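You operate a simulated robot arm through the tools that you are given. There is no shell and no other tool. Be economical: measure what you need, move in short steps, check, and stop when the job is done.

You are at the controls of a simulated two-armed robot. One attempt, no reset.

JOB
Take the paste tin and put it on top of the door panel. Put three of the steel packers from the work mat on the teal table. Take the flush bottle labelled "No. 5" from the format table shelf and leave it on the clad sheet on the format table. Take the purple cap and put it on the glass disc on the steel-topped table. Take the grey cap and leave it on top of the blue-handled jug. Fetch the orange chuck and set it on the purple table shelf. Fetch the worn sleeve marked "No. 2" from the purple table and stand it on the purple table shelf. Put the cap with the largest size on its label from the purple table on the purple table shelf. Take the desiccant pack on the purple table and put it away on the packing table shelf. The order is free. Set down upright: flush bottle, purple cap, grey cap, orange chuck, worn sleeve, desiccant pack.

The check looks at the end state, three seconds after you hand in, the way a careful person would. Anything else that was tipped, shoved, dropped, spilled or broken makes it a failure. Lids that push on must go on centred and level and be pressed home; caps that screw on are set level and turned clockwise until they are tight. Flat cloth is picked up by pressing the open fingertips on it (5 to 10 N) and closing them slowly along it; thin cloth reads only 2 to 8 mm in the jaws.

ROBOT AND FRAMES
Two 7-joint arms with two-finger parallel grippers on one trunk, on a base that drives. Base frame: it is fixed to the floor where the robot stands at the start and does not move with it; the origin is under the middle of the robot, x ahead of it, y to its left, z up. Units: m, degrees, N and s.
The left shoulder is at the start at [0.05, 0.177, 0.954], the right one opposite. With the tool pointing down near the work surface each hand reaches from about 0.1 to 0.64 m from the robot's upright axis, wherever it stands, measured 20 degrees to its own side. Places, roughly: blue-handled jug [-7.25, 2, 0.5]; cap [-11, -1, 0.75]; clad sheet [-4.25, 3.75, 0.75]; desiccant pack [-11.25, -0.75, 0.75]; door panel (42x27x7 cm) [0.6, 3, 0.4]; flush bottle [-4.25, 3.25, 0.5]; glass disc [-9, 0.5, 0.75]; grey cap (6x6x6 cm) [-9, 1, 0.9]; orange chuck [-10.25, -1, 0.75]; packing table shelf [-9.5, 7.2, 0.3]; purple cap (6x6x6 cm) [-8.6, 0.7, 0.8]; purple table shelf [-10.8, -0.9, 0.3]; steel packer [-1.25, 3.75, 1]; teal table [-2.6, -0.9, 0.8]; worn sleeve [-10.75, -0.75, 0.75]. Payload 3.43 kg a hand.
The TCP of each hand is the grasp point between the finger pads, 0.034 m short of the fingertips. In the tool frame z runs along the fingers and y along their closing line. Largest opening 0.128 m; finger width 0.024, thickness 0.012; the body of the gripper, 0.048 by 0.13 m, starts 0.096 m behind the TCP.
Orientation is that of the tool frame in the base frame, as a unit quaternion [x, y, z, w]. With the fingers straight down and closing along the base's y, the tool's x points along the base's -x, its y along +y and its z along -z.

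CONTROLS
- The arms move only by the tool jog_arm. It takes "left_deltas", "right_deltas" or both (then of equal length, played together; a hand with none holds still); each is a list of rows, each a list of 2 entries, a list of its own where there are three numbers: the shift along the base's x, y, z in units of 25 mm (1.0 is 25 mm), then the turn, a rotation vector about the base's x, y, z in units of 4 degrees (1.0 is 4 degrees). In form: [[[tx, ty, tz], [rx, ry, rz]], ...]. A call has 1 to 8 rows; each row shifts and turns the commanded pose from where the row before left it. "left_claw" and "right_claw" are, for a hand that has rows, the closure, from 0 (fully open) to 1 (shut), set as the call begins (left out, the last holds). A call with a number of a shift or a turn outside -1 to 1 is refused whole. Rows are played at 5 a second. More than 0.05 m and 8.6 degrees between two rows, or a gripper value outside its range, and nothing of the call is played. A pose out of reach is approached as far as the arm can. The call stops where the force on the tool passes 40 N (or 10 N more than at its start, if that is more) or the arm is blocked; 0.2 s more then pass. The fingers move at their own pace (about 0.108 m/s each) and stop on an object; they squeeze with about 35 N. The grip force told is the motor's: it shows also when the fingers shut on nothing. Time passes only in rows, and 0.2 s behind the last, so rows that do not move let the fingers close. The reply holds the time, the measured pose of the TCP, the force on the tool along the base axes, the opening and the grip force, in the units named above and with some noise, with the torque about the TCP (base axes, N m) and any sound that the robot's microphone picked up, and new pictures: "pictures" is both (left out), scene, wrist or none (wrist: the cameras of the hands that moved).
- Cameras (640 x 400 px; columns grow to the right, rows downward): "scene" is now at [0.1303, -0.0002, 1.0773]; the picture's right is [-0.00, -1.00, 0.00], its down [-0.90, 0.00, -0.43] and it looks along [0.43, -0.00, -0.90] (base axes); focal length 278 px, centre (320, 200). "left" rides on the left gripper at [0.076, 0.011, -0.16] in its tool frame; the picture's right is [-0.15, 0.99, 0.00], its down [-0.88, -0.13, -0.46] and it looks along [-0.45, -0.07, 0.89] (tool axes); focal length 234 px, centre (320, 200). "right" rides on the right gripper at [0.076, -0.011, -0.16] in its tool frame; the picture's right is [0.15, 0.99, 0.00], its down [-0.88, 0.13, -0.46] and it looks along [-0.45, 0.07, 0.89] (tool axes); focal length 234 px, centre (320, 200). There is no depth. A picture from a camera that has moved, and an enlarged one, comes with that camera's place and axes in the base frame and with its lens.
- lift_body(by): slides the trunk up (or, below 0, down) by that many m; the arms and the scene camera ride with it, the base frame stays. It gives what a move gives, with no picture.
- steer(legs): drives the robot by 1 to 6 legs, each [ahead, turn to the left] in m and degrees, along the robot's own axes; the way and the turn of a leg run together, so that a leg with both is an arc; at most 1.5 m and 180 degrees a leg. The arms and the cameras ride along, it lands a little off, and it stops where it bumps. It gives what a move gives, and a new picture of the scene camera.
- head_to(pan, tilt): turns the head with the scene camera to pan (to the left, within 80 degrees either way) and tilt (down, from -29 to 69), counted from straight ahead of the robot. It gives what a move gives, and a new picture of the scene camera.
- enlarge(camera, box): a new picture of the part [left, top, right, bottom] of that camera's present view, enlarged. The clock stands still meanwhile.
- job_done(): hands the job in; it is judged then, once.

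Work in short steps. Places have to be worked out from the pictures, the camera data and where the tool is seen: move nearer, look again, correct. Check each grasp and each placing, and mend what went wrong. You have 546 turns and 360 pictures in all, those below and enlarged ones among them. Open the grippers and draw the arms clear of the work before you hand the job in, unless the task says otherwise; then end with one line.

The tools are called after "Emit:" as name(argument=value, ...) on one line, values as JSON. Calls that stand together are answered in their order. jog_arm: Moves the arms, as the interface text tells. Its arguments: {"type":"object","properties":{"left_deltas":{"type":"array","items":{"type":"array"}},"left_claw":{"type":"number"},"right_deltas":{"type":"array","items":{"type":"array"}},"right_claw":{"type":"number"},"pictures":{"type":"string","enum":["both","scene","wrist","none"]}},"required":[]} The other tools are called the same way: lift_body (by) slides the trunk up or down; steer (legs) drives the base; head_to (pan, tilt) turns the head that bears the scene camera; enlarge (camera, box) takes an enlarged picture of a part of a camera's view; job_done () hands the job in.

At the start:

```text
time_s: 0.0
left_tcp_pos: [0.3346, 0.1666, 0.6799]
left_tcp_rot: [0.0, 1.0, -0.001, 0.0]
left_force: [-0.3, -0.1, -0.2]
left_torque: [0.02, 0.03, 0.01]
left_gripper_width: 0.1278
left_gripper_force: 0.1
right_tcp_pos: [0.2892, -0.0944, 0.6868]
right_tcp_rot: [0.0, 1.0, 0.0, 0.0]
right_force: [0.0, 0.2, -0.2]
right_torque: [-0.01, 0.0, 0.02]
right_gripper_width: 0.128
right_gripper_force: 0.0
trunk travel left (down, up): [-0.125, 0.276]
robot x, y, heading: [0.0038, 0.0003, 0.0]
head pan, tilt: [-0.1, 64.3]
```

scene: 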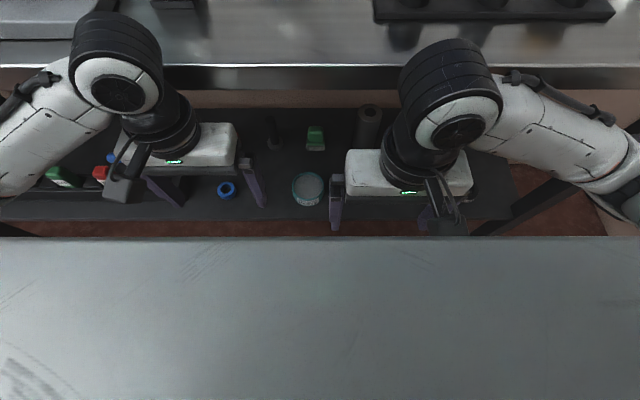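
right: 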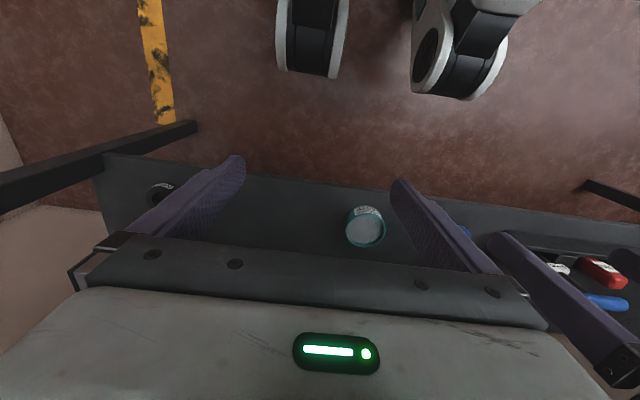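
left: 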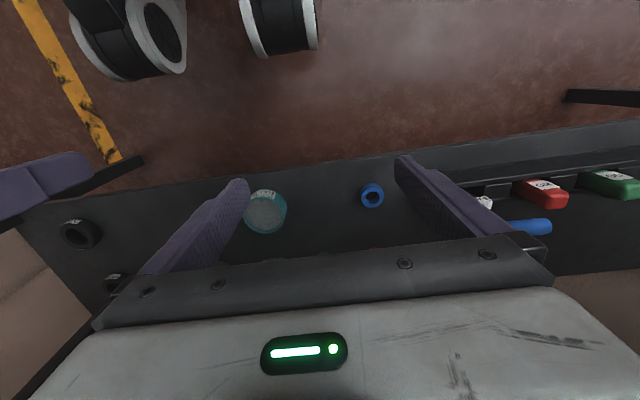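

The work surface in front holds a teal tin (maybe the paste tin), blue ring and others. I look around with the head first.

Emit:
enlarge(camera="scene", box=[0, 90, 540, 250])

Emit:
head_to(pan=0, tilt=20)

Emit:
head_to(pan=75, tilt=15)

```text
1.19 times, centred on (270, 170) of scene
camera zoom: at [0.1303, -0.0002, 1.0773], right [0.0, -1.0, 0.0], down [-0.9, 0.0, -0.43], along [0.43, 0.0, -0.9], focal length 329 px, centre (379, 236)
```

zoom: 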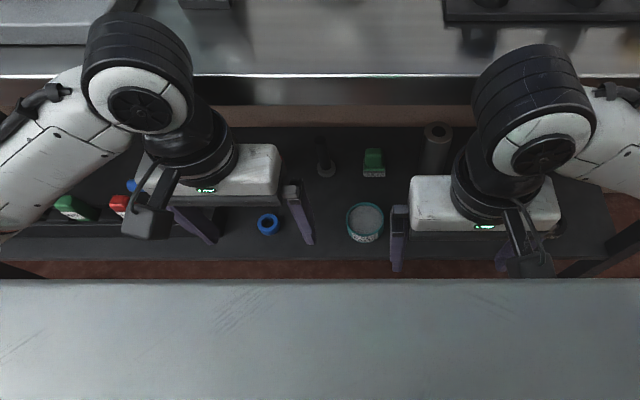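

```text
time_s: 1.1
left_tcp_pos: [0.3337, 0.1663, 0.6794]
left_tcp_rot: [0.0, 1.0, 0.0, 0.0]
left_force: [-0.9, -0.1, -0.3]
left_torque: [0.0, 0.0, 0.0]
left_gripper_width: 0.1279
left_gripper_force: 0.1
right_tcp_pos: [0.2899, -0.0939, 0.686]
right_tcp_rot: [0.0, 1.0, 0.0, 0.0]
right_force: [-0.3, 0.4, 0.0]
right_torque: [0.0, -0.02, 0.0]
right_gripper_width: 0.1284
right_gripper_force: 0.0
trunk travel left (down, up): [-0.125, 0.276]
robot x, y, heading: [0.0004, 0.0006, 0.1]
head pan, tilt: [0.0, 20.0]
camera scene: at [0.1619, -0.0001, 1.1402], right [0.0, -1.0, 0.0], down [-0.34, 0.0, -0.94], along [0.94, 0.0, -0.34], focal length 278 px, centre (320, 200)
```

scene: 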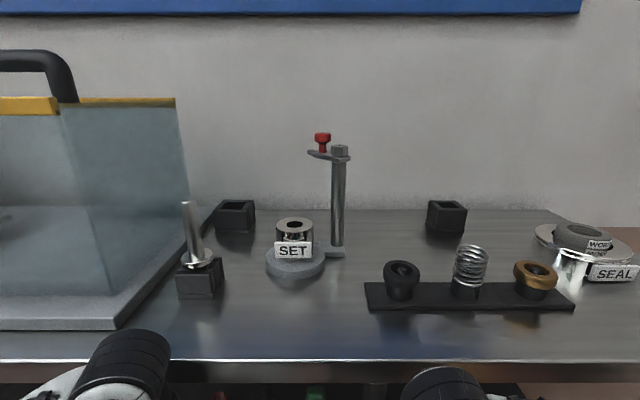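

```text
time_s: 2.6
left_tcp_pos: [0.3333, 0.166, 0.6806]
left_tcp_rot: [0.001, 1.0, 0.0, -0.001]
left_force: [-0.7, 0.6, -0.5]
left_torque: [-0.01, 0.0, 0.02]
left_gripper_width: 0.128
left_gripper_force: 0.1
right_tcp_pos: [0.2901, -0.0944, 0.6855]
right_tcp_rot: [0.0, 1.0, -0.001, 0.0]
right_force: [0.0, 0.3, -0.1]
right_torque: [0.0, 0.01, 0.03]
right_gripper_width: 0.1277
right_gripper_force: 0.0
trunk travel left (down, up): [-0.125, 0.276]
robot x, y, heading: [0.0021, -0.0008, -0.0]
head pan, tilt: [75.0, 15.0]
camera scene: at [0.093, 0.0901, 1.1484], right [0.97, -0.26, 0.0], down [-0.07, -0.25, -0.97], along [0.25, 0.93, -0.26], focal length 278 px, centre (320, 200)
```

scene: 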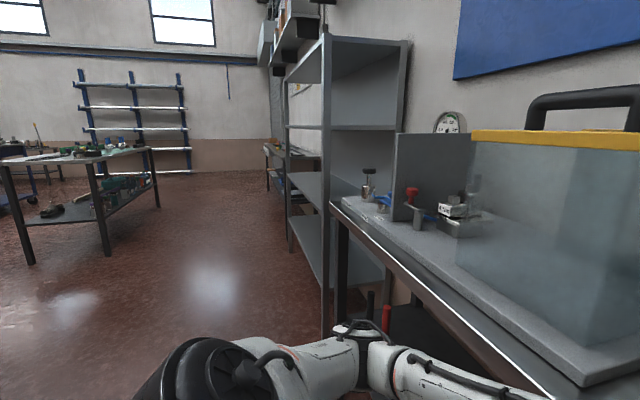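

I check the tin's label through both wrist cameras.

Emit:
enlarge(camera="right", box=[300, 180, 440, 270])

Emit:
enlarge(camera="left", box=[200, 150, 640, 270])

Emit:
head_to(pan=0, tilt=60)

```text
4.44 times, centred on (370, 225) of right
camera zoom: at [0.2146, -0.1048, 0.8469], right [-0.15, 0.99, 0.0], down [0.88, 0.13, 0.46], along [0.45, 0.07, -0.89], focal length 1041 px, centre (98, 89)
```

zoom: 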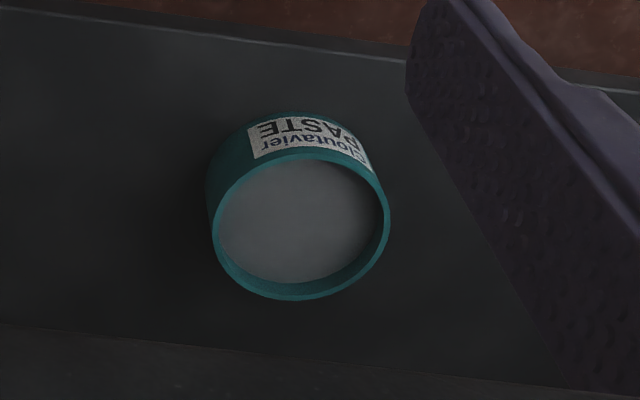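

```text
1.45 times, centred on (420, 210) of left
camera zoom: at [0.2562, 0.1782, 0.8395], right [0.15, 0.99, 0.0], down [0.88, -0.13, 0.46], along [0.45, -0.07, -0.89], focal length 341 px, centre (174, 186)
```

zoom: 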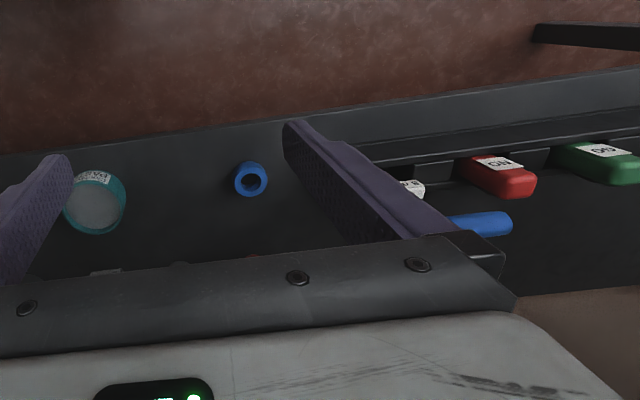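

```text
time_s: 4.1
left_tcp_pos: [0.3335, 0.1663, 0.6791]
left_tcp_rot: [0.0, 1.0, 0.0, 0.0]
left_force: [-0.9, -0.2, -0.7]
left_torque: [-0.01, 0.02, -0.01]
left_gripper_width: 0.1281
left_gripper_force: 0.1
right_tcp_pos: [0.2906, -0.0937, 0.6869]
right_tcp_rot: [0.0, 1.0, 0.0, 0.0]
right_force: [-0.7, -0.1, -0.1]
right_torque: [-0.03, 0.01, -0.05]
right_gripper_width: 0.1281
right_gripper_force: 0.1
trunk travel left (down, up): [-0.125, 0.276]
robot x, y, heading: [-0.0004, 0.0011, 0.1]
head pan, tilt: [0.0, 60.0]
camera scene: at [0.1355, -0.0001, 1.0821], right [0.0, -1.0, 0.0], down [-0.87, 0.0, -0.5], along [0.5, 0.0, -0.87], focal length 278 px, centre (320, 200)
```

scene: 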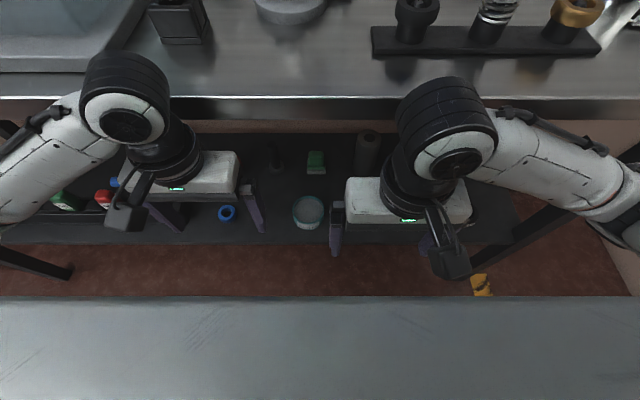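

The tin reads PASTE; triangulation puts its top near (0.48, 0.033, 0.437), about 9 cm under the bench edge (edge near x 0.39, z 0.87). I tilt the right hand forward and go in from the front.

Emit:
jog_arm(right_deltas=[[[0.2, 0.6, -0.8], [0, -1, 0]], [[0.2, 0.6, -0.8], [0, -1, 0]], [[0.2, 0.6, -0.8], [0, -1, 0]], [[0.2, 0.6, -0.8], [0, -1, 0]], [[0.2, 0.6, -0.8], [0, -1, 0]], [[0.2, 0.6, -0.8], [0, -1, 0]], [[0.2, 0.7, -0.8], [0, -1, 0]], [[0.2, 0.7, -0.8], [0, -1, 0]]], right_claw=0, pictures="both")

```text
time_s: 5.9
left_tcp_pos: [0.334, 0.1664, 0.6791]
left_tcp_rot: [0.0, 1.0, 0.0, 0.0]
left_force: [-0.6, -0.3, -0.1]
left_torque: [0.0, 0.0, 0.04]
left_gripper_width: 0.1277
left_gripper_force: 0.1
right_tcp_pos: [0.3301, 0.0319, 0.5274]
right_tcp_rot: [0.0, 0.961, -0.001, 0.278]
right_force: [-0.1, -0.3, -0.2]
right_torque: [0.0, 0.0, -0.01]
right_gripper_width: 0.1282
right_gripper_force: 0.0
trunk travel left (down, up): [-0.125, 0.276]
robot x, y, heading: [-0.0029, -0.0007, 0.0]
head pan, tilt: [0.0, 60.0]
camera scene: at [0.1354, -0.0001, 1.0822], right [0.0, -1.0, 0.0], down [-0.87, 0.0, -0.5], along [0.5, 0.0, -0.87], focal length 278 px, centre (320, 200)
camera right: at [0.1818, 0.0205, 0.6218], right [-0.12, 0.99, -0.08], down [0.5, 0.13, 0.85], along [0.85, 0.07, -0.52], focal length 234 px, centre (320, 200)
```

scene: 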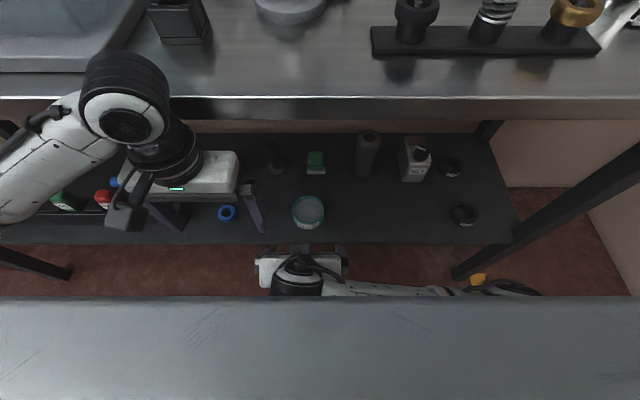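
right: 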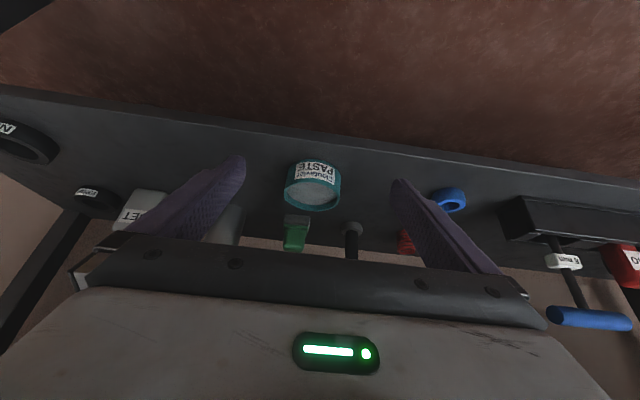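

The tin sits between the fingers' lines; shelf at about z 0.40. I move in diagonally to straddle it.

Emit:
jog_arm(right_deltas=[[[0.88, 0.02, -0.56], [0, 0, 0]], [[0.88, 0.02, -0.56], [0, 0, 0]], [[0.88, 0.02, -0.56], [0, 0, 0]], [[0.88, 0, -0.56], [0, 0, 0]], [[0.88, 0, -0.56], [0, 0, 0]], [[0.88, 0, -0.56], [0, 0, 0]]], pictures="both")

```text
time_s: 7.3
left_tcp_pos: [0.3329, 0.166, 0.6799]
left_tcp_rot: [0.0, 1.0, 0.0, 0.0]
left_force: [0.0, 1.6, 0.6]
left_torque: [0.01, 0.02, 0.0]
left_gripper_width: 0.1278
left_gripper_force: 0.0
right_tcp_pos: [0.462, 0.0332, 0.4422]
right_tcp_rot: [0.0, 0.961, 0.0, 0.276]
right_force: [0.1, 0.1, 0.2]
right_torque: [0.02, -0.03, -0.01]
right_gripper_width: 0.1278
right_gripper_force: 0.0
trunk travel left (down, up): [-0.125, 0.276]
robot x, y, heading: [0.0002, 0.0, -0.1]
head pan, tilt: [0.0, 60.0]
camera scene: at [0.1354, -0.0001, 1.0821], right [0.0, -1.0, 0.0], down [-0.87, 0.0, -0.5], along [0.5, 0.0, -0.87], focal length 278 px, centre (320, 200)
camera right: at [0.3131, 0.0216, 0.5383], right [-0.12, 0.99, -0.08], down [0.51, 0.13, 0.85], along [0.85, 0.07, -0.52], focal length 234 px, centre (320, 200)
```

scene: 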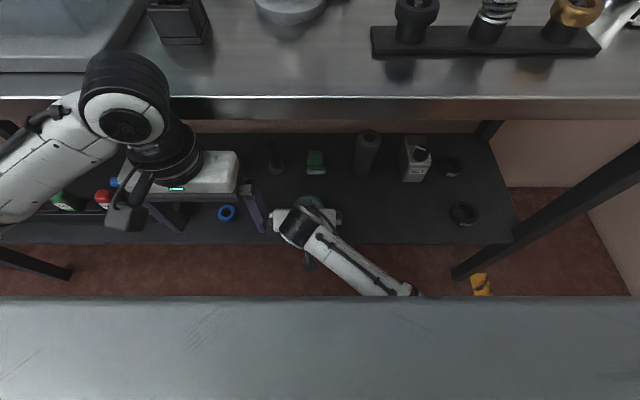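
right: 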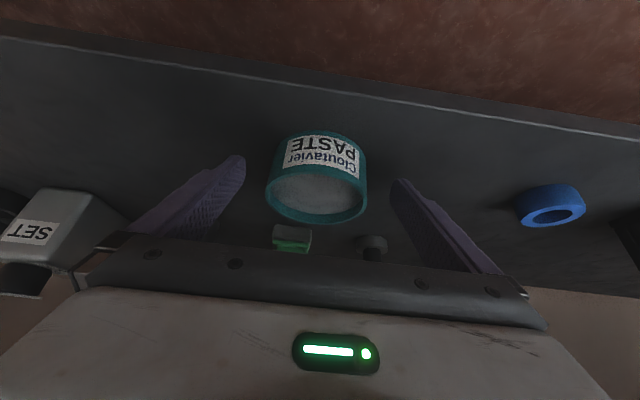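

The tin is centred between the pads. I close the fingers.

Emit:
jog_arm(right_deltas=[[[0, 0, 0], [0, 0, 0]], [[0, 0, 0], [0, 0, 0]], [[0, 0, 0], [0, 0, 0]], [[0, 0, 0], [0, 0, 0]]], right_claw=1, pictures="wrist")

```text
time_s: 8.3
left_tcp_pos: [0.3344, 0.1668, 0.6803]
left_tcp_rot: [0.0, 1.0, -0.001, 0.0]
left_force: [1.4, 0.8, -0.5]
left_torque: [0.02, -0.02, -0.01]
left_gripper_width: 0.128
left_gripper_force: 0.1
right_tcp_pos: [0.4604, 0.0326, 0.442]
right_tcp_rot: [0.0, 0.961, 0.0, 0.276]
right_force: [-0.2, 0.0, -0.5]
right_torque: [-0.04, -0.02, -0.01]
right_gripper_width: 0.083
right_gripper_force: 35.1
trunk travel left (down, up): [-0.125, 0.276]
robot x, y, heading: [-0.0025, 0.0011, -0.2]
head pan, tilt: [0.0, 60.0]
camera right: at [0.313, 0.0217, 0.5384], right [-0.12, 0.99, -0.08], down [0.51, 0.13, 0.85], along [0.85, 0.07, -0.52], focal length 234 px, centre (320, 200)
```

right: 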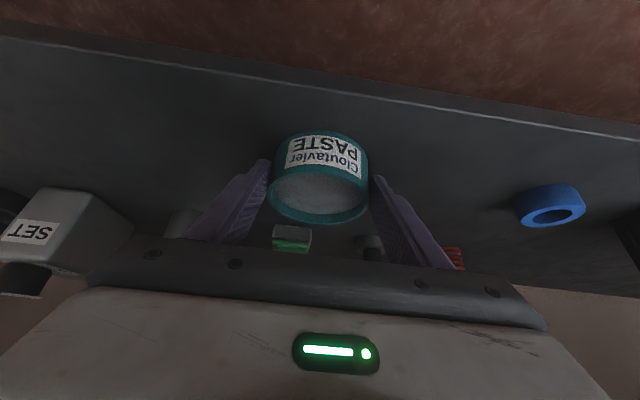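

Gripped (0.083 m, 35 N). I lift a little and draw it back out.

Emit:
jog_arm(right_deltas=[[[0, 0, 0.6], [0, 0, 0]], [[-0.5, 0, 0.7], [0, 0, 0]], [[-0.9, 0, 0.6], [0, 0, 0]], [[-0.9, 0, 0.6], [0, 0, 0]], [[-0.9, 0, 0.6], [0, 0, 0]], [[-0.9, 0, 0.6], [0, 0, 0]], [[-0.9, -0.5, 0.6], [0, 0, 0]], [[-0.9, -0.5, 0.6], [0, 0, 0]]], pictures="wrist")

Emit:
head_to(pan=60, tilt=40)

```text
time_s: 9.2
left_tcp_pos: [0.3343, 0.1671, 0.679]
left_tcp_rot: [0.0, 1.0, 0.0, 0.0]
left_force: [0.6, 0.3, -0.4]
left_torque: [0.03, 0.01, 0.0]
left_gripper_width: 0.1279
left_gripper_force: 0.1
right_tcp_pos: [0.4946, 0.0081, 0.5599]
right_tcp_rot: [-0.002, 0.932, -0.026, 0.361]
right_force: [0.3, 0.0, -4.2]
right_torque: [-0.01, 0.06, 0.0]
right_gripper_width: 0.0832
right_gripper_force: 34.9
trunk travel left (down, up): [-0.125, 0.276]
robot x, y, heading: [0.0041, 0.0001, 0.1]
head pan, tilt: [0.0, 60.0]
stopped in row 4 (right hand): the arm was blocked; the commanded pose is now the measured one
camera right: at [0.3307, 0.0031, 0.6272], right [-0.09, 0.98, -0.15], down [0.35, 0.17, 0.92], along [0.93, 0.04, -0.36], focal length 234 px, centre (320, 200)
```

right: 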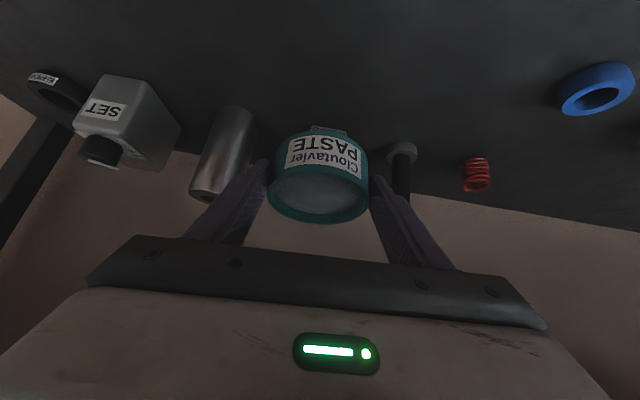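

```text
time_s: 10.5
left_tcp_pos: [0.3336, 0.1683, 0.6799]
left_tcp_rot: [0.001, 1.0, 0.0, 0.0]
left_force: [0.4, -1.2, 1.1]
left_torque: [-0.03, 0.01, 0.02]
left_gripper_width: 0.1281
left_gripper_force: 0.2
right_tcp_pos: [0.4945, 0.0083, 0.5596]
right_tcp_rot: [-0.002, 0.932, -0.025, 0.362]
right_force: [0.3, 0.6, -3.3]
right_torque: [-0.02, 0.07, -0.03]
right_gripper_width: 0.0831
right_gripper_force: 35.0
trunk travel left (down, up): [-0.125, 0.276]
robot x, y, heading: [0.0, -0.0037, -0.3]
head pan, tilt: [60.0, 40.0]
camera scene: at [0.1116, 0.0735, 1.1088], right [0.87, -0.5, 0.0], down [-0.32, -0.56, -0.77], along [0.38, 0.66, -0.64], focal length 278 px, centre (320, 200)
```

scene: 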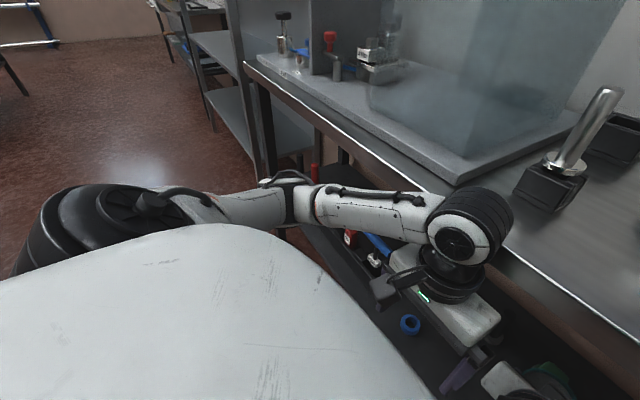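

The arm got blocked on the way out and its pose drifted. I look at the right arm before going on.

Emit:
head_to(pan=0, tilt=55)

Emit:
head_to(pan=-45, tilt=60)

```text
time_s: 11.8
left_tcp_pos: [0.3339, 0.167, 0.6794]
left_tcp_rot: [0.0, 1.0, 0.0, 0.0]
left_force: [1.0, 0.1, 0.6]
left_torque: [0.0, 0.0, 0.0]
left_gripper_width: 0.1277
left_gripper_force: 0.1
right_tcp_pos: [0.4947, 0.0083, 0.5604]
right_tcp_rot: [-0.002, 0.931, -0.025, 0.363]
right_force: [0.8, -0.2, -4.5]
right_torque: [-0.01, 0.08, 0.0]
right_gripper_width: 0.0834
right_gripper_force: 34.9
trunk travel left (down, up): [-0.125, 0.276]
robot x, y, heading: [-0.001, 0.0019, 0.4]
head pan, tilt: [0.0, 55.0]
camera scene: at [0.1412, 0.0, 1.0881], right [0.0, -1.0, 0.0], down [-0.82, 0.0, -0.57], along [0.57, 0.0, -0.82], focal length 278 px, centre (320, 200)
```

scene: 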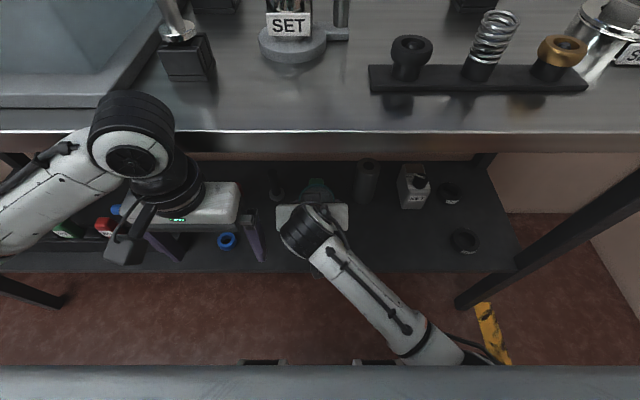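

```text
time_s: 12.9
left_tcp_pos: [0.3335, 0.1675, 0.6801]
left_tcp_rot: [0.0, 1.0, 0.0, 0.0]
left_force: [0.4, 0.2, -0.3]
left_torque: [0.02, 0.01, -0.02]
left_gripper_width: 0.1281
left_gripper_force: 0.0
right_tcp_pos: [0.4934, 0.0083, 0.5603]
right_tcp_rot: [-0.002, 0.931, -0.025, 0.363]
right_force: [0.3, -1.0, -3.4]
right_torque: [0.0, 0.09, 0.0]
right_gripper_width: 0.083
right_gripper_force: 34.5
trunk travel left (down, up): [-0.125, 0.276]
robot x, y, heading: [-0.0015, -0.0009, 0.0]
head pan, tilt: [-45.0, 60.0]
camera scene: at [0.1162, -0.0472, 1.0821], right [-0.71, -0.71, 0.0], down [-0.61, 0.61, -0.5], along [0.35, -0.35, -0.87], focal length 278 px, centre (320, 200)
```

scene: 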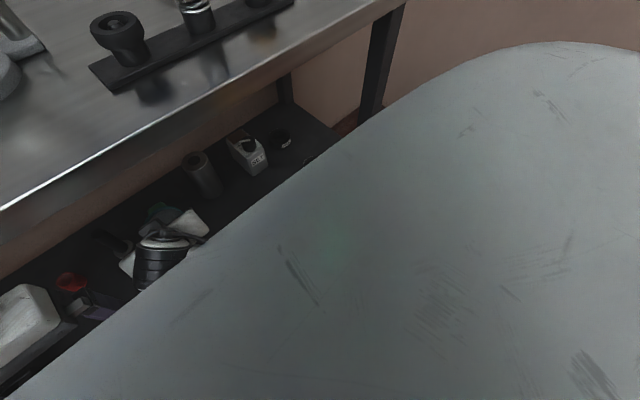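

The hand is free under the bench; I back the base straight away 0.35 m instead of folding the arm.

Emit:
head_to(pan=0, tilt=40)

Emit:
steer(legs=[[-0.35, 0]])

```text
time_s: 14.1
left_tcp_pos: [0.3331, 0.1654, 0.6785]
left_tcp_rot: [0.0, 1.0, 0.001, 0.0]
left_force: [0.7, -0.3, -0.2]
left_torque: [-0.04, 0.0, 0.0]
left_gripper_width: 0.1281
left_gripper_force: 0.2
right_tcp_pos: [0.4926, 0.009, 0.5611]
right_tcp_rot: [-0.003, 0.932, -0.025, 0.362]
right_force: [-0.1, 0.4, -3.1]
right_torque: [-0.03, 0.1, -0.01]
right_gripper_width: 0.0829
right_gripper_force: 35.0
trunk travel left (down, up): [-0.125, 0.276]
robot x, y, heading: [-0.0004, 0.0003, 0.2]
head pan, tilt: [0.0, 40.0]
camera scene: at [0.1541, -0.0002, 1.1088], right [0.0, -1.0, 0.0], down [-0.64, 0.0, -0.77], along [0.77, 0.0, -0.64], focal length 278 px, centre (320, 200)
```

scene: 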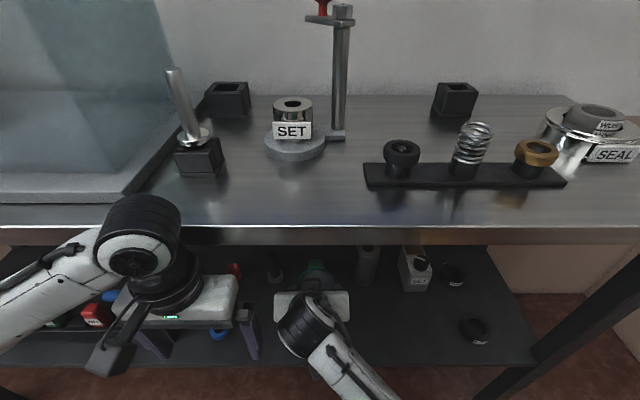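

```text
time_s: 16.4
left_tcp_pos: [-0.0172, 0.1669, 0.6796]
left_tcp_rot: [0.001, 1.0, 0.0, 0.0]
left_force: [0.9, -0.4, -0.3]
left_torque: [0.03, 0.02, 0.03]
left_gripper_width: 0.128
left_gripper_force: 0.1
right_tcp_pos: [0.1436, 0.0073, 0.5602]
right_tcp_rot: [-0.001, 0.932, -0.026, 0.362]
right_force: [-0.1, -0.1, -4.8]
right_torque: [0.02, 0.1, 0.01]
right_gripper_width: 0.0832
right_gripper_force: 34.8
trunk travel left (down, up): [-0.125, 0.276]
robot x, y, heading: [-0.3508, 0.0019, -0.3]
head pan, tilt: [0.0, 40.0]
camera scene: at [-0.1965, 0.0, 1.1088], right [0.0, -1.0, 0.0], down [-0.64, 0.0, -0.77], along [0.77, 0.0, -0.64], focal length 278 px, centre (320, 200)
```

scene: 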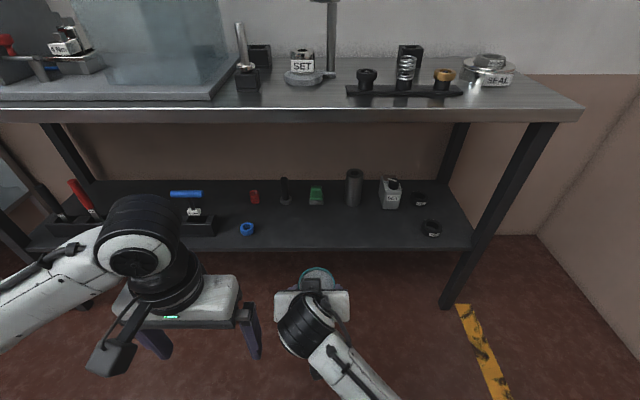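

Clear of the bench with the tin held. I turn left and look along the way to the door panel.

Emit:
steer(legs=[[-0.1, 0], [0, 90]])

Emit:
head_to(pan=0, tilt=12)

```text
time_s: 21.3
left_tcp_pos: [-0.6149, 0.3351, 0.6804]
left_tcp_rot: [-0.705, 0.71, 0.0, 0.0]
left_force: [0.5, -0.5, -0.4]
left_torque: [0.01, -0.01, -0.01]
left_gripper_width: 0.1281
left_gripper_force: 0.1
right_tcp_pos: [-0.456, 0.4943, 0.5597]
right_tcp_rot: [0.659, -0.659, -0.237, -0.274]
right_force: [0.5, -0.9, -3.6]
right_torque: [-0.13, 0.0, -0.03]
right_gripper_width: 0.0833
right_gripper_force: 35.1
trunk travel left (down, up): [-0.125, 0.276]
robot x, y, heading: [-0.4527, 0.0031, 89.8]
head pan, tilt: [0.0, 40.0]
camera scene: at [-0.4512, 0.1559, 1.1088], right [1.0, -0.01, 0.0], down [0.0, -0.64, -0.77], along [0.01, 0.77, -0.64], focal length 278 px, centre (320, 200)
```

scene: 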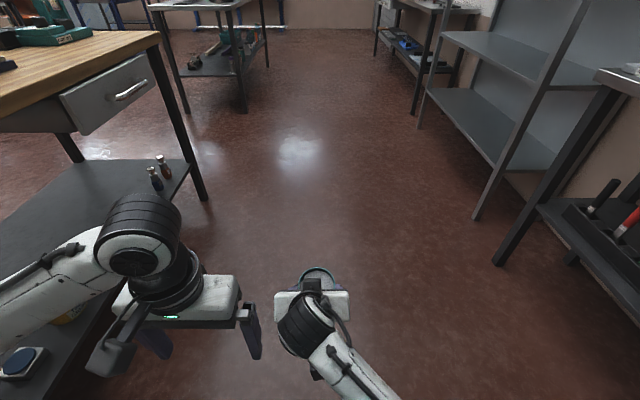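

```text
time_s: 22.2
left_tcp_pos: [-0.6159, 0.3357, 0.6811]
left_tcp_rot: [-0.704, 0.71, 0.0, 0.0]
left_force: [-0.2, -0.8, -0.3]
left_torque: [-0.01, -0.03, -0.01]
left_gripper_width: 0.1279
left_gripper_force: 0.2
right_tcp_pos: [-0.4553, 0.494, 0.5605]
right_tcp_rot: [-0.659, 0.659, 0.237, 0.274]
right_force: [-0.2, 0.1, -4.1]
right_torque: [-0.05, 0.02, -0.04]
right_gripper_width: 0.0835
right_gripper_force: 34.8
trunk travel left (down, up): [-0.125, 0.276]
robot x, y, heading: [-0.4517, -0.0014, 89.2]
head pan, tilt: [0.0, 12.0]
camera scene: at [-0.4511, 0.1642, 1.1532], right [1.0, -0.01, 0.0], down [0.0, -0.21, -0.98], along [0.01, 0.98, -0.21], focal length 278 px, centre (320, 200)
```

scene: 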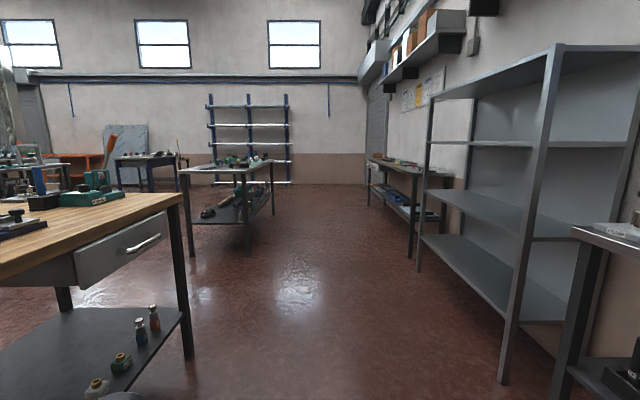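

A table with a low shelf stands ahead right (front near x 0.44, from y 2.7). I drive 3 m up the aisle and turn right to face it.

Emit:
steer(legs=[[1.5, 0], [1.45, 0], [0, -89.5]])

Emit:
head_to(pan=0, tilt=40)

```text
time_s: 40.3
left_tcp_pos: [-0.0984, 3.1114, 0.6804]
left_tcp_rot: [0.005, 1.0, 0.0, 0.0]
left_force: [0.7, 0.2, 0.0]
left_torque: [-0.02, 0.01, -0.05]
left_gripper_width: 0.128
left_gripper_force: 0.1
right_tcp_pos: [0.0616, 2.9524, 0.56]
right_tcp_rot: [0.002, 0.932, -0.027, 0.362]
right_force: [0.7, -0.1, -4.9]
right_torque: [0.04, 0.1, -0.01]
right_gripper_width: 0.0832
right_gripper_force: 34.8
trunk travel left (down, up): [-0.125, 0.276]
robot x, y, heading: [-0.4332, 2.9463, -0.5]
head pan, tilt: [0.0, 12.0]
camera scene: at [-0.271, 2.9467, 1.1532], right [-0.01, -1.0, 0.0], down [-0.21, 0.0, -0.98], along [0.98, -0.01, -0.21], focal length 278 px, centre (320, 200)
```

scene: 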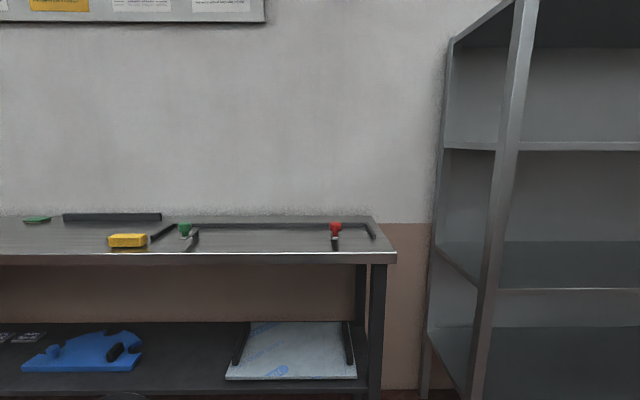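

```text
time_s: 41.2
left_tcp_pos: [-0.0979, 3.1112, 0.6798]
left_tcp_rot: [0.005, 1.0, -0.001, 0.001]
left_force: [0.2, 0.2, -0.2]
left_torque: [0.02, 0.02, 0.03]
left_gripper_width: 0.1281
left_gripper_force: 0.0
right_tcp_pos: [0.061, 2.9512, 0.5598]
right_tcp_rot: [0.002, 0.932, -0.027, 0.361]
right_force: [0.4, 1.0, -4.7]
right_torque: [-0.02, 0.11, 0.03]
right_gripper_width: 0.0831
right_gripper_force: 35.1
trunk travel left (down, up): [-0.125, 0.276]
robot x, y, heading: [-0.4322, 2.9474, -0.5]
head pan, tilt: [0.0, 40.0]
camera scene: at [-0.2792, 2.9467, 1.1088], right [-0.01, -1.0, 0.0], down [-0.64, 0.01, -0.77], along [0.77, -0.01, -0.64], focal length 278 px, centre (320, 200)
```

scene: 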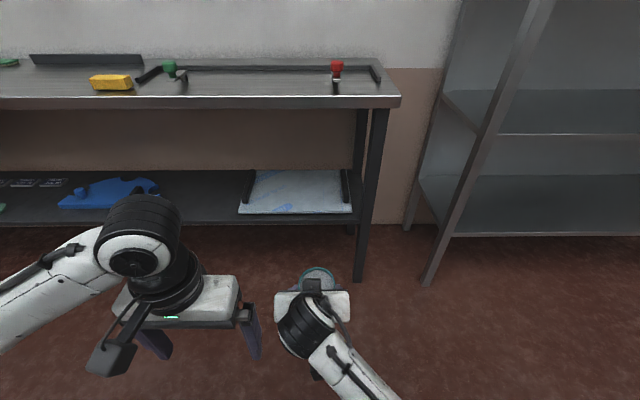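

The door panel (white sheet with dark side bars) lies on the low shelf, centre about (0.61, 3.03), front edge x≈0.48. I level the tin again (undo the 10° drift) while still in the open.

Emit:
jog_arm(right_deltas=[[[0, 0.4, 0], [0.2, 0.65, 0.1]], [[0, 0.5, 0], [0.2, 0.65, 0.1]], [[0, 0.5, 0], [0.2, 0.65, 0.1]], [[0, 0.5, 0], [0.1, 0.65, 0]]], pictures="wrist")

Emit:
enlarge(camera="scene", box=[200, 60, 440, 300])

```text
time_s: 42.3
left_tcp_pos: [-0.0982, 3.112, 0.6811]
left_tcp_rot: [0.005, 1.0, 0.0, 0.001]
left_force: [0.5, 0.3, -1.3]
left_torque: [0.0, 0.03, -0.01]
left_gripper_width: 0.1277
left_gripper_force: 0.0
right_tcp_pos: [0.0711, 2.9197, 0.5224]
right_tcp_rot: [0.0, 0.959, -0.078, 0.274]
right_force: [-0.1, -0.1, -5.3]
right_torque: [0.06, 0.09, -0.03]
right_gripper_width: 0.083
right_gripper_force: 35.0
trunk travel left (down, up): [-0.125, 0.276]
robot x, y, heading: [-0.4306, 2.9486, -0.2]
head pan, tilt: [0.0, 40.0]
stopped in row 4 (right hand): the arm was blocked; the commanded pose is now the measured one
camera right: at [-0.0774, 2.9284, 0.6177], right [-0.08, 0.97, -0.22], down [0.51, 0.23, 0.83], along [0.85, -0.05, -0.52], focal length 234 px, centre (320, 200)
```

right: 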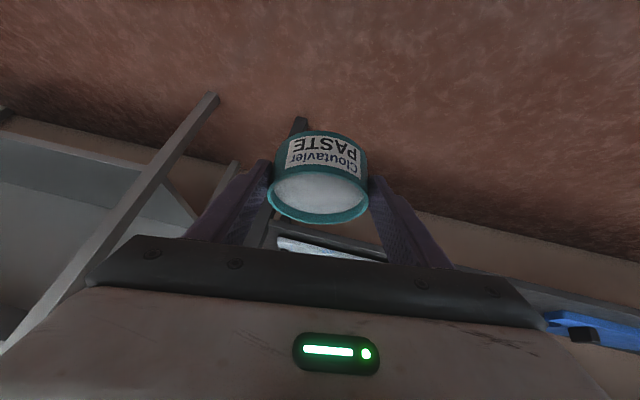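

```text
1.67 times, centred on (320, 180) of scene
camera zoom: at [-0.2792, 2.9467, 1.1088], right [-0.01, -1.0, 0.0], down [-0.64, 0.01, -0.77], along [0.77, -0.01, -0.64], focal length 463 px, centre (320, 233)
```

zoom: 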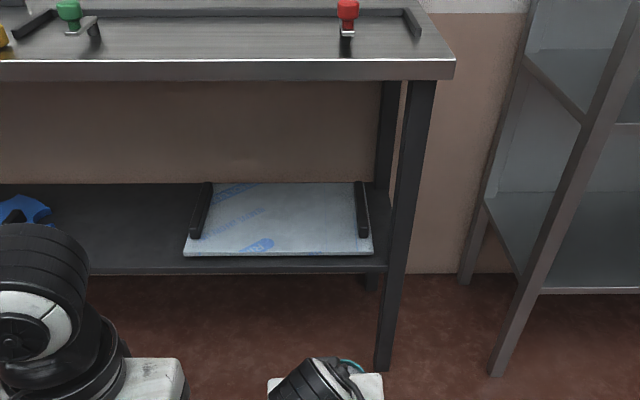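

The arm blocks near the body's midline, presumably at a joint limit. I shift the hand to its own side and see if it tracks again.

Emit:
jog_arm(right_deltas=[[[0, -1, 0.2], [0, 0, 0]], [[0, -1, 0.2], [0, 0, 0]], [[0, -1, 0.2], [0, 0, 0]], [[0, -1, 0.2], [0, 0, 0]]], pictures="none")

```text
time_s: 43.3
left_tcp_pos: [-0.0981, 3.1119, 0.6787]
left_tcp_rot: [0.005, 1.0, 0.0, -0.001]
left_force: [0.0, 0.2, 0.7]
left_torque: [0.01, 0.03, 0.01]
left_gripper_width: 0.1281
left_gripper_force: 0.0
right_tcp_pos: [0.0705, 2.8189, 0.5429]
right_tcp_rot: [0.0, 0.959, -0.076, 0.274]
right_force: [-0.7, 0.3, -3.4]
right_torque: [0.01, 0.07, 0.02]
right_gripper_width: 0.0834
right_gripper_force: 35.2
trunk travel left (down, up): [-0.125, 0.276]
robot x, y, heading: [-0.4343, 2.9454, -0.5]
head pan, tilt: [0.0, 40.0]
```

It tracks here. I remove the roll error to level the tin.

Emit:
jog_arm(right_deltas=[[[0, 0, 0], [0.7, 0, 0.2]], [[0, 0, 0], [0.7, 0, 0.2]], [[0, 0, 0], [0.7, 0, 0.2]]], pictures="none")

```text
time_s: 44.1
left_tcp_pos: [-0.0976, 3.1124, 0.6794]
left_tcp_rot: [0.004, 1.0, -0.001, 0.0]
left_force: [0.1, 0.1, 0.1]
left_torque: [-0.01, 0.01, -0.03]
left_gripper_width: 0.1282
left_gripper_force: 0.0
right_tcp_pos: [0.0708, 2.8186, 0.5427]
right_tcp_rot: [-0.001, 0.961, 0.0, 0.276]
right_force: [-0.5, 0.0, -3.9]
right_torque: [-0.06, 0.07, 0.01]
right_gripper_width: 0.0832
right_gripper_force: 35.6
trunk travel left (down, up): [-0.125, 0.276]
robot x, y, heading: [-0.4312, 2.9488, -0.5]
head pan, tilt: [0.0, 40.0]
```

Level again. I shift the base 0.2 m to +y so the hand lines up with the panel's middle, then approach 0.2 m.

Emit:
steer(legs=[[0, 90], [0.2, 0], [0, -90], [0.2, 0]])

Emit:
jog_arm(right_deltas=[[[0, 0, 0], [0, 0, 0]]], pictures="wrist")

```text
time_s: 54.6
left_tcp_pos: [0.0946, 3.3214, 0.6799]
left_tcp_rot: [-0.006, 1.0, 0.001, 0.001]
left_force: [-0.3, -0.5, -0.8]
left_torque: [-0.02, 0.0, 0.0]
left_gripper_width: 0.1277
left_gripper_force: 0.1
right_tcp_pos: [0.2701, 3.0317, 0.5416]
right_tcp_rot: [-0.01, 0.961, 0.003, 0.275]
right_force: [-0.5, 0.0, -3.1]
right_torque: [0.02, 0.11, 0.02]
right_gripper_width: 0.083
right_gripper_force: 34.5
trunk travel left (down, up): [-0.125, 0.276]
robot x, y, heading: [-0.2365, 3.1522, 0.9]
head pan, tilt: [0.0, 40.0]
camera scene: at [-0.0819, 3.1531, 1.1088], right [0.01, -1.0, 0.0], down [-0.64, -0.01, -0.77], along [0.77, 0.01, -0.64], focal length 278 px, centre (320, 200)
```

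scene: 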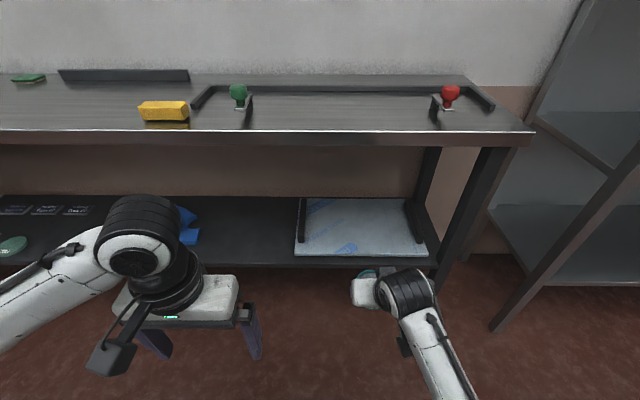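

```text
time_s: 55.0
left_tcp_pos: [0.0948, 3.3216, 0.6809]
left_tcp_rot: [-0.006, 1.0, 0.001, 0.001]
left_force: [0.2, -0.2, -0.1]
left_torque: [0.0, 0.04, 0.0]
left_gripper_width: 0.128
left_gripper_force: 0.1
right_tcp_pos: [0.2707, 3.0321, 0.5409]
right_tcp_rot: [-0.01, 0.962, 0.004, 0.274]
right_force: [0.5, 0.2, -4.2]
right_torque: [-0.01, 0.05, 0.01]
right_gripper_width: 0.0829
right_gripper_force: 34.8
trunk travel left (down, up): [-0.125, 0.276]
robot x, y, heading: [-0.2338, 3.1537, 0.7]
head pan, tilt: [0.0, 40.0]
camera right: at [0.1223, 3.0187, 0.6374], right [-0.14, 0.99, -0.08], down [0.5, 0.14, 0.85], along [0.85, 0.08, -0.52], focal length 234 px, centre (320, 200)
```

right: 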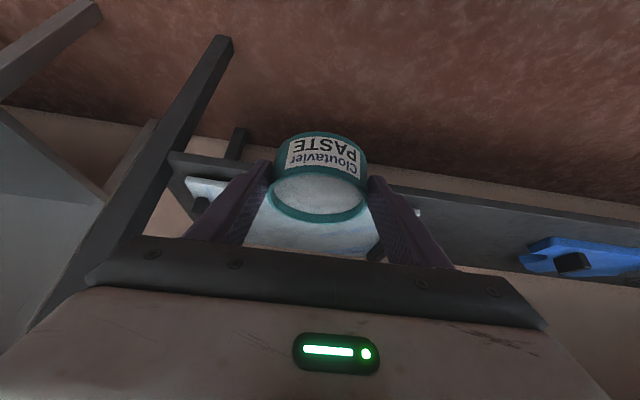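

The panel's front edge works out near x 0.48, top near z 0.42; the tin bottom is at about 0.50. I roll forward 0.22 m with the hand at this height.

Emit:
steer(legs=[[0.22, 0]])

Emit:
jog_arm(right_deltas=[[[0.2, 0, 0], [0, 0, 0]]], pictures="wrist")

```text
time_s: 56.6
left_tcp_pos: [0.3156, 3.323, 0.6799]
left_tcp_rot: [-0.006, 1.0, -0.001, 0.0]
left_force: [0.1, -0.6, -0.2]
left_torque: [0.01, 0.02, 0.04]
left_gripper_width: 0.1279
left_gripper_force: 0.1
right_tcp_pos: [0.4905, 3.0345, 0.5424]
right_tcp_rot: [-0.01, 0.961, 0.004, 0.275]
right_force: [0.6, 0.1, -4.8]
right_torque: [0.0, 0.08, -0.02]
right_gripper_width: 0.0828
right_gripper_force: 34.8
trunk travel left (down, up): [-0.125, 0.276]
robot x, y, heading: [-0.0159, 3.1521, 0.5]
head pan, tilt: [0.0, 40.0]
camera scene: at [0.1378, 3.1555, 1.1088], right [0.01, -1.0, 0.0], down [-0.64, -0.01, -0.77], along [0.77, 0.01, -0.64], focal length 278 px, centre (320, 200)
```

scene: 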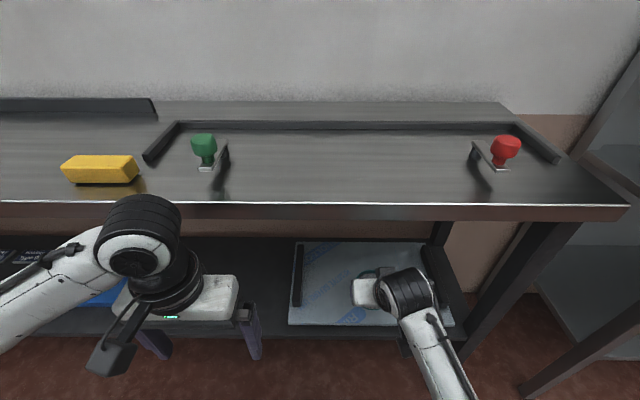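

```text
time_s: 57.0
left_tcp_pos: [0.3152, 3.325, 0.681]
left_tcp_rot: [-0.006, 1.0, 0.0, 0.0]
left_force: [-0.1, 0.4, 0.9]
left_torque: [-0.03, 0.03, -0.02]
left_gripper_width: 0.1282
left_gripper_force: 0.1
right_tcp_pos: [0.4958, 3.0345, 0.541]
right_tcp_rot: [-0.01, 0.962, 0.002, 0.275]
right_force: [1.0, 0.1, -3.7]
right_torque: [-0.04, 0.08, 0.03]
right_gripper_width: 0.0832
right_gripper_force: 35.3
trunk travel left (down, up): [-0.125, 0.276]
robot x, y, heading: [-0.0127, 3.1526, 0.5]
head pan, tilt: [0.0, 40.0]
camera right: at [0.3471, 3.0212, 0.6373], right [-0.14, 0.99, -0.08], down [0.5, 0.14, 0.85], along [0.85, 0.08, -0.52], focal length 234 px, centre (320, 200)
```

right: 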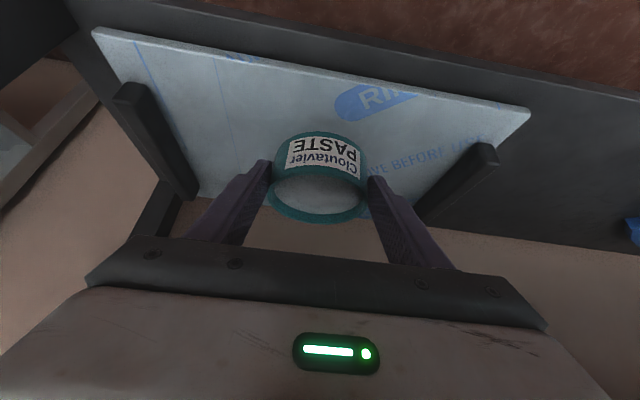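

Panel top solves to z≈0.414, front edge x≈0.477. I lower while moving 4 cm further in, stopping about 1 cm above.

Emit:
jog_arm(right_deltas=[[[0.6, -0.1, -0.6], [0, 0, 0]], [[0.6, -0.1, -0.6], [0, 0, 0]], [[0.4, -0.1, -0.6], [0, 0, 0]], [[0, 0, -0.6], [0, 0, 0]], [[0, 0, -0.5], [0, 0, 0]]], pictures="wrist")

```text
time_s: 58.2
left_tcp_pos: [0.3149, 3.325, 0.68]
left_tcp_rot: [-0.005, 1.0, 0.0, 0.0]
left_force: [-1.1, 0.3, 0.4]
left_torque: [-0.03, -0.01, -0.05]
left_gripper_width: 0.1281
left_gripper_force: 0.0
right_tcp_pos: [0.5362, 3.0286, 0.4709]
right_tcp_rot: [-0.01, 0.961, 0.003, 0.276]
right_force: [-1.6, 0.2, 0.0]
right_torque: [0.02, 0.27, 0.04]
right_gripper_width: 0.0832
right_gripper_force: 35.3
trunk travel left (down, up): [-0.125, 0.276]
robot x, y, heading: [-0.0183, 3.1537, 0.8]
head pan, tilt: [0.0, 40.0]
camera right: at [0.3872, 3.014, 0.5656], right [-0.14, 0.99, -0.08], down [0.5, 0.14, 0.85], along [0.85, 0.08, -0.51], focal length 234 px, centre (320, 200)
```

right: 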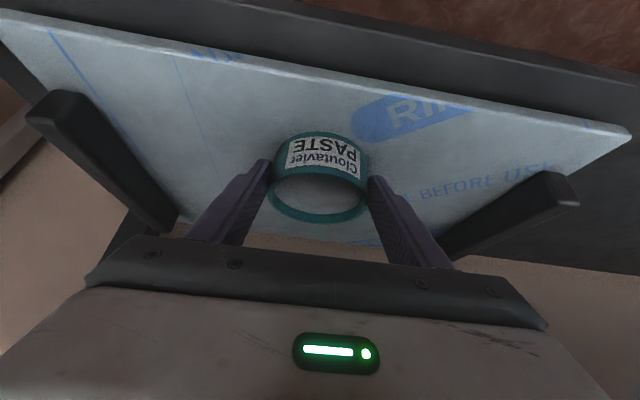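

The load has gone to zero, so the tin is touching. I press 3 mm to seat it, then open.

Emit:
jog_arm(right_deltas=[[[0, 0, -0.1], [0, 0, 0]], [[0, 0, 0], [0, 0, 0]]], pictures="none")

```text
time_s: 58.9
left_tcp_pos: [0.3158, 3.3257, 0.6797]
left_tcp_rot: [-0.006, 1.0, 0.001, 0.001]
left_force: [-0.1, -0.2, 0.0]
left_torque: [-0.01, -0.02, 0.01]
left_gripper_width: 0.128
left_gripper_force: 0.2
right_tcp_pos: [0.5353, 3.0288, 0.4699]
right_tcp_rot: [-0.01, 0.961, 0.003, 0.278]
right_force: [-2.4, -1.2, 13.5]
right_torque: [0.0, 0.53, -0.01]
right_gripper_width: 0.0833
right_gripper_force: 34.6
trunk travel left (down, up): [-0.125, 0.276]
robot x, y, heading: [-0.0186, 3.1533, 0.4]
head pan, tilt: [0.0, 40.0]
```

Seated with 13 N. I open and withdraw along the tool axis.

Emit:
jog_arm(right_deltas=[[[0, 0, 0], [0, 0, 0]], [[0, 0, 0], [0, 0, 0]], [[-0.5, 0, 0.6], [0, 0, 0]], [[-0.7, 0, 0.7], [0, 0, 0]], [[-0.9, 0, 0.7], [0, 0, 0]], [[-0.9, 0, 0.5], [0, 0, 0]]], right_claw=0, pictures="wrist")

```text
time_s: 60.5
left_tcp_pos: [0.3146, 3.3241, 0.6796]
left_tcp_rot: [-0.006, 1.0, 0.0, -0.001]
left_force: [-0.9, 0.2, -0.1]
left_torque: [0.01, -0.02, 0.04]
left_gripper_width: 0.128
left_gripper_force: 0.2
right_tcp_pos: [0.4762, 3.0088, 0.5414]
right_tcp_rot: [-0.009, 0.956, -0.014, 0.292]
right_force: [0.1, 0.2, -0.6]
right_torque: [-0.02, -0.02, -0.05]
right_gripper_width: 0.1278
right_gripper_force: 0.1
trunk travel left (down, up): [-0.125, 0.276]
robot x, y, heading: [-0.0163, 3.1593, 0.6]
head pan, tilt: [0.0, 40.0]
stopped in row 6 (right hand): the arm was blocked; the commanded pose is now the measured one
camera right: at [0.3247, 2.9997, 0.6327], right [-0.13, 0.98, -0.12], down [0.47, 0.16, 0.87], along [0.87, 0.06, -0.49], focal length 234 px, centre (320, 200)
```

right: 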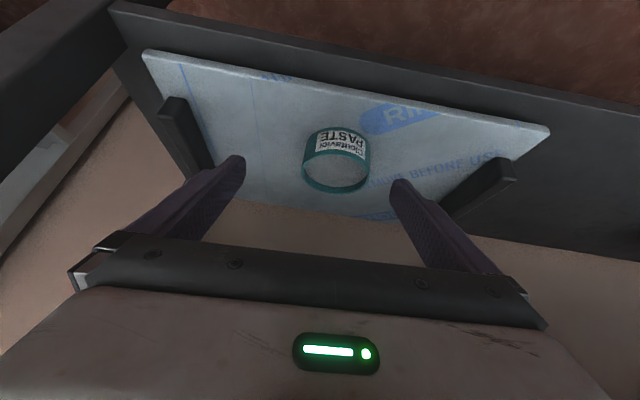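

The tin stands on the panel. I back the base off and straighten the right hand.

Emit:
steer(legs=[[-0.4, 0]])

Emit:
jog_arm(right_deltas=[[[0, -0.5, 0.2], [0, 0.5, 0]], [[0, -0.5, 0.5], [0, 1, 0]], [[-0.5, -0.5, 0.7], [0, 1, 0]], [[-0.5, -0.5, 0.7], [0, 1, 0]], [[-0.5, 0, 0.7], [0, 1, 0]], [[-0.5, 0, 0.7], [0, 1, 0]], [[-0.5, 0, 0.7], [0, 1, 0]], [[-0.5, 0, 0.7], [0.4, 1, 0.2]]], pictures="none")

```text
time_s: 63.0
left_tcp_pos: [-0.0841, 3.3192, 0.6795]
left_tcp_rot: [-0.005, 1.0, 0.0, 0.0]
left_force: [-0.1, 0.6, -0.8]
left_torque: [-0.03, 0.01, 0.0]
left_gripper_width: 0.1281
left_gripper_force: 0.1
right_tcp_pos: [0.0766, 3.0042, 0.5419]
right_tcp_rot: [-0.008, 0.956, -0.015, 0.293]
right_force: [0.3, 0.3, -0.2]
right_torque: [0.03, 0.01, 0.01]
right_gripper_width: 0.1283
right_gripper_force: 0.0
trunk travel left (down, up): [-0.125, 0.276]
robot x, y, heading: [-0.4157, 3.1514, 0.5]
head pan, tilt: [0.0, 40.0]
camera scene: at [-0.2627, 3.1512, 1.1088], right [0.01, -1.0, 0.0], down [-0.64, -0.01, -0.77], along [0.77, 0.01, -0.64], focal length 278 px, centre (320, 200)
```

scene: 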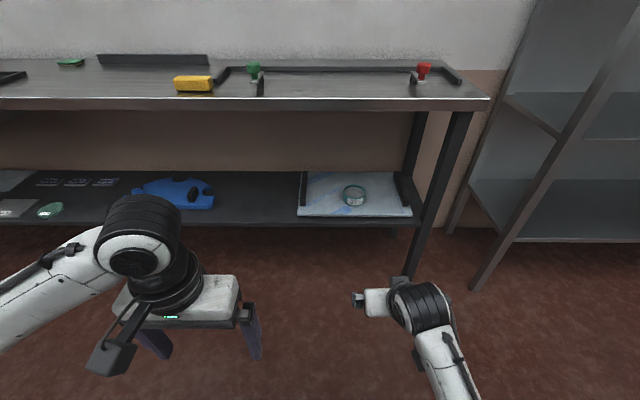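

```text
time_s: 64.8
left_tcp_pos: [-0.0846, 3.3204, 0.6808]
left_tcp_rot: [-0.005, 1.0, 0.0, 0.0]
left_force: [-0.1, 0.3, 0.6]
left_torque: [-0.01, -0.01, -0.01]
left_gripper_width: 0.1282
left_gripper_force: 0.1
right_tcp_pos: [0.0367, 2.967, 0.6493]
right_tcp_rot: [-0.029, 0.992, 0.012, 0.124]
right_force: [0.5, 0.0, -0.2]
right_torque: [-0.02, -0.01, 0.01]
right_gripper_width: 0.1279
right_gripper_force: 0.1
right hand out of reach, approached as far as the arm can: row 6, 7
trunk travel left (down, up): [-0.125, 0.276]
robot x, y, heading: [-0.4172, 3.1481, 0.4]
head pan, tilt: [0.0, 40.0]
```

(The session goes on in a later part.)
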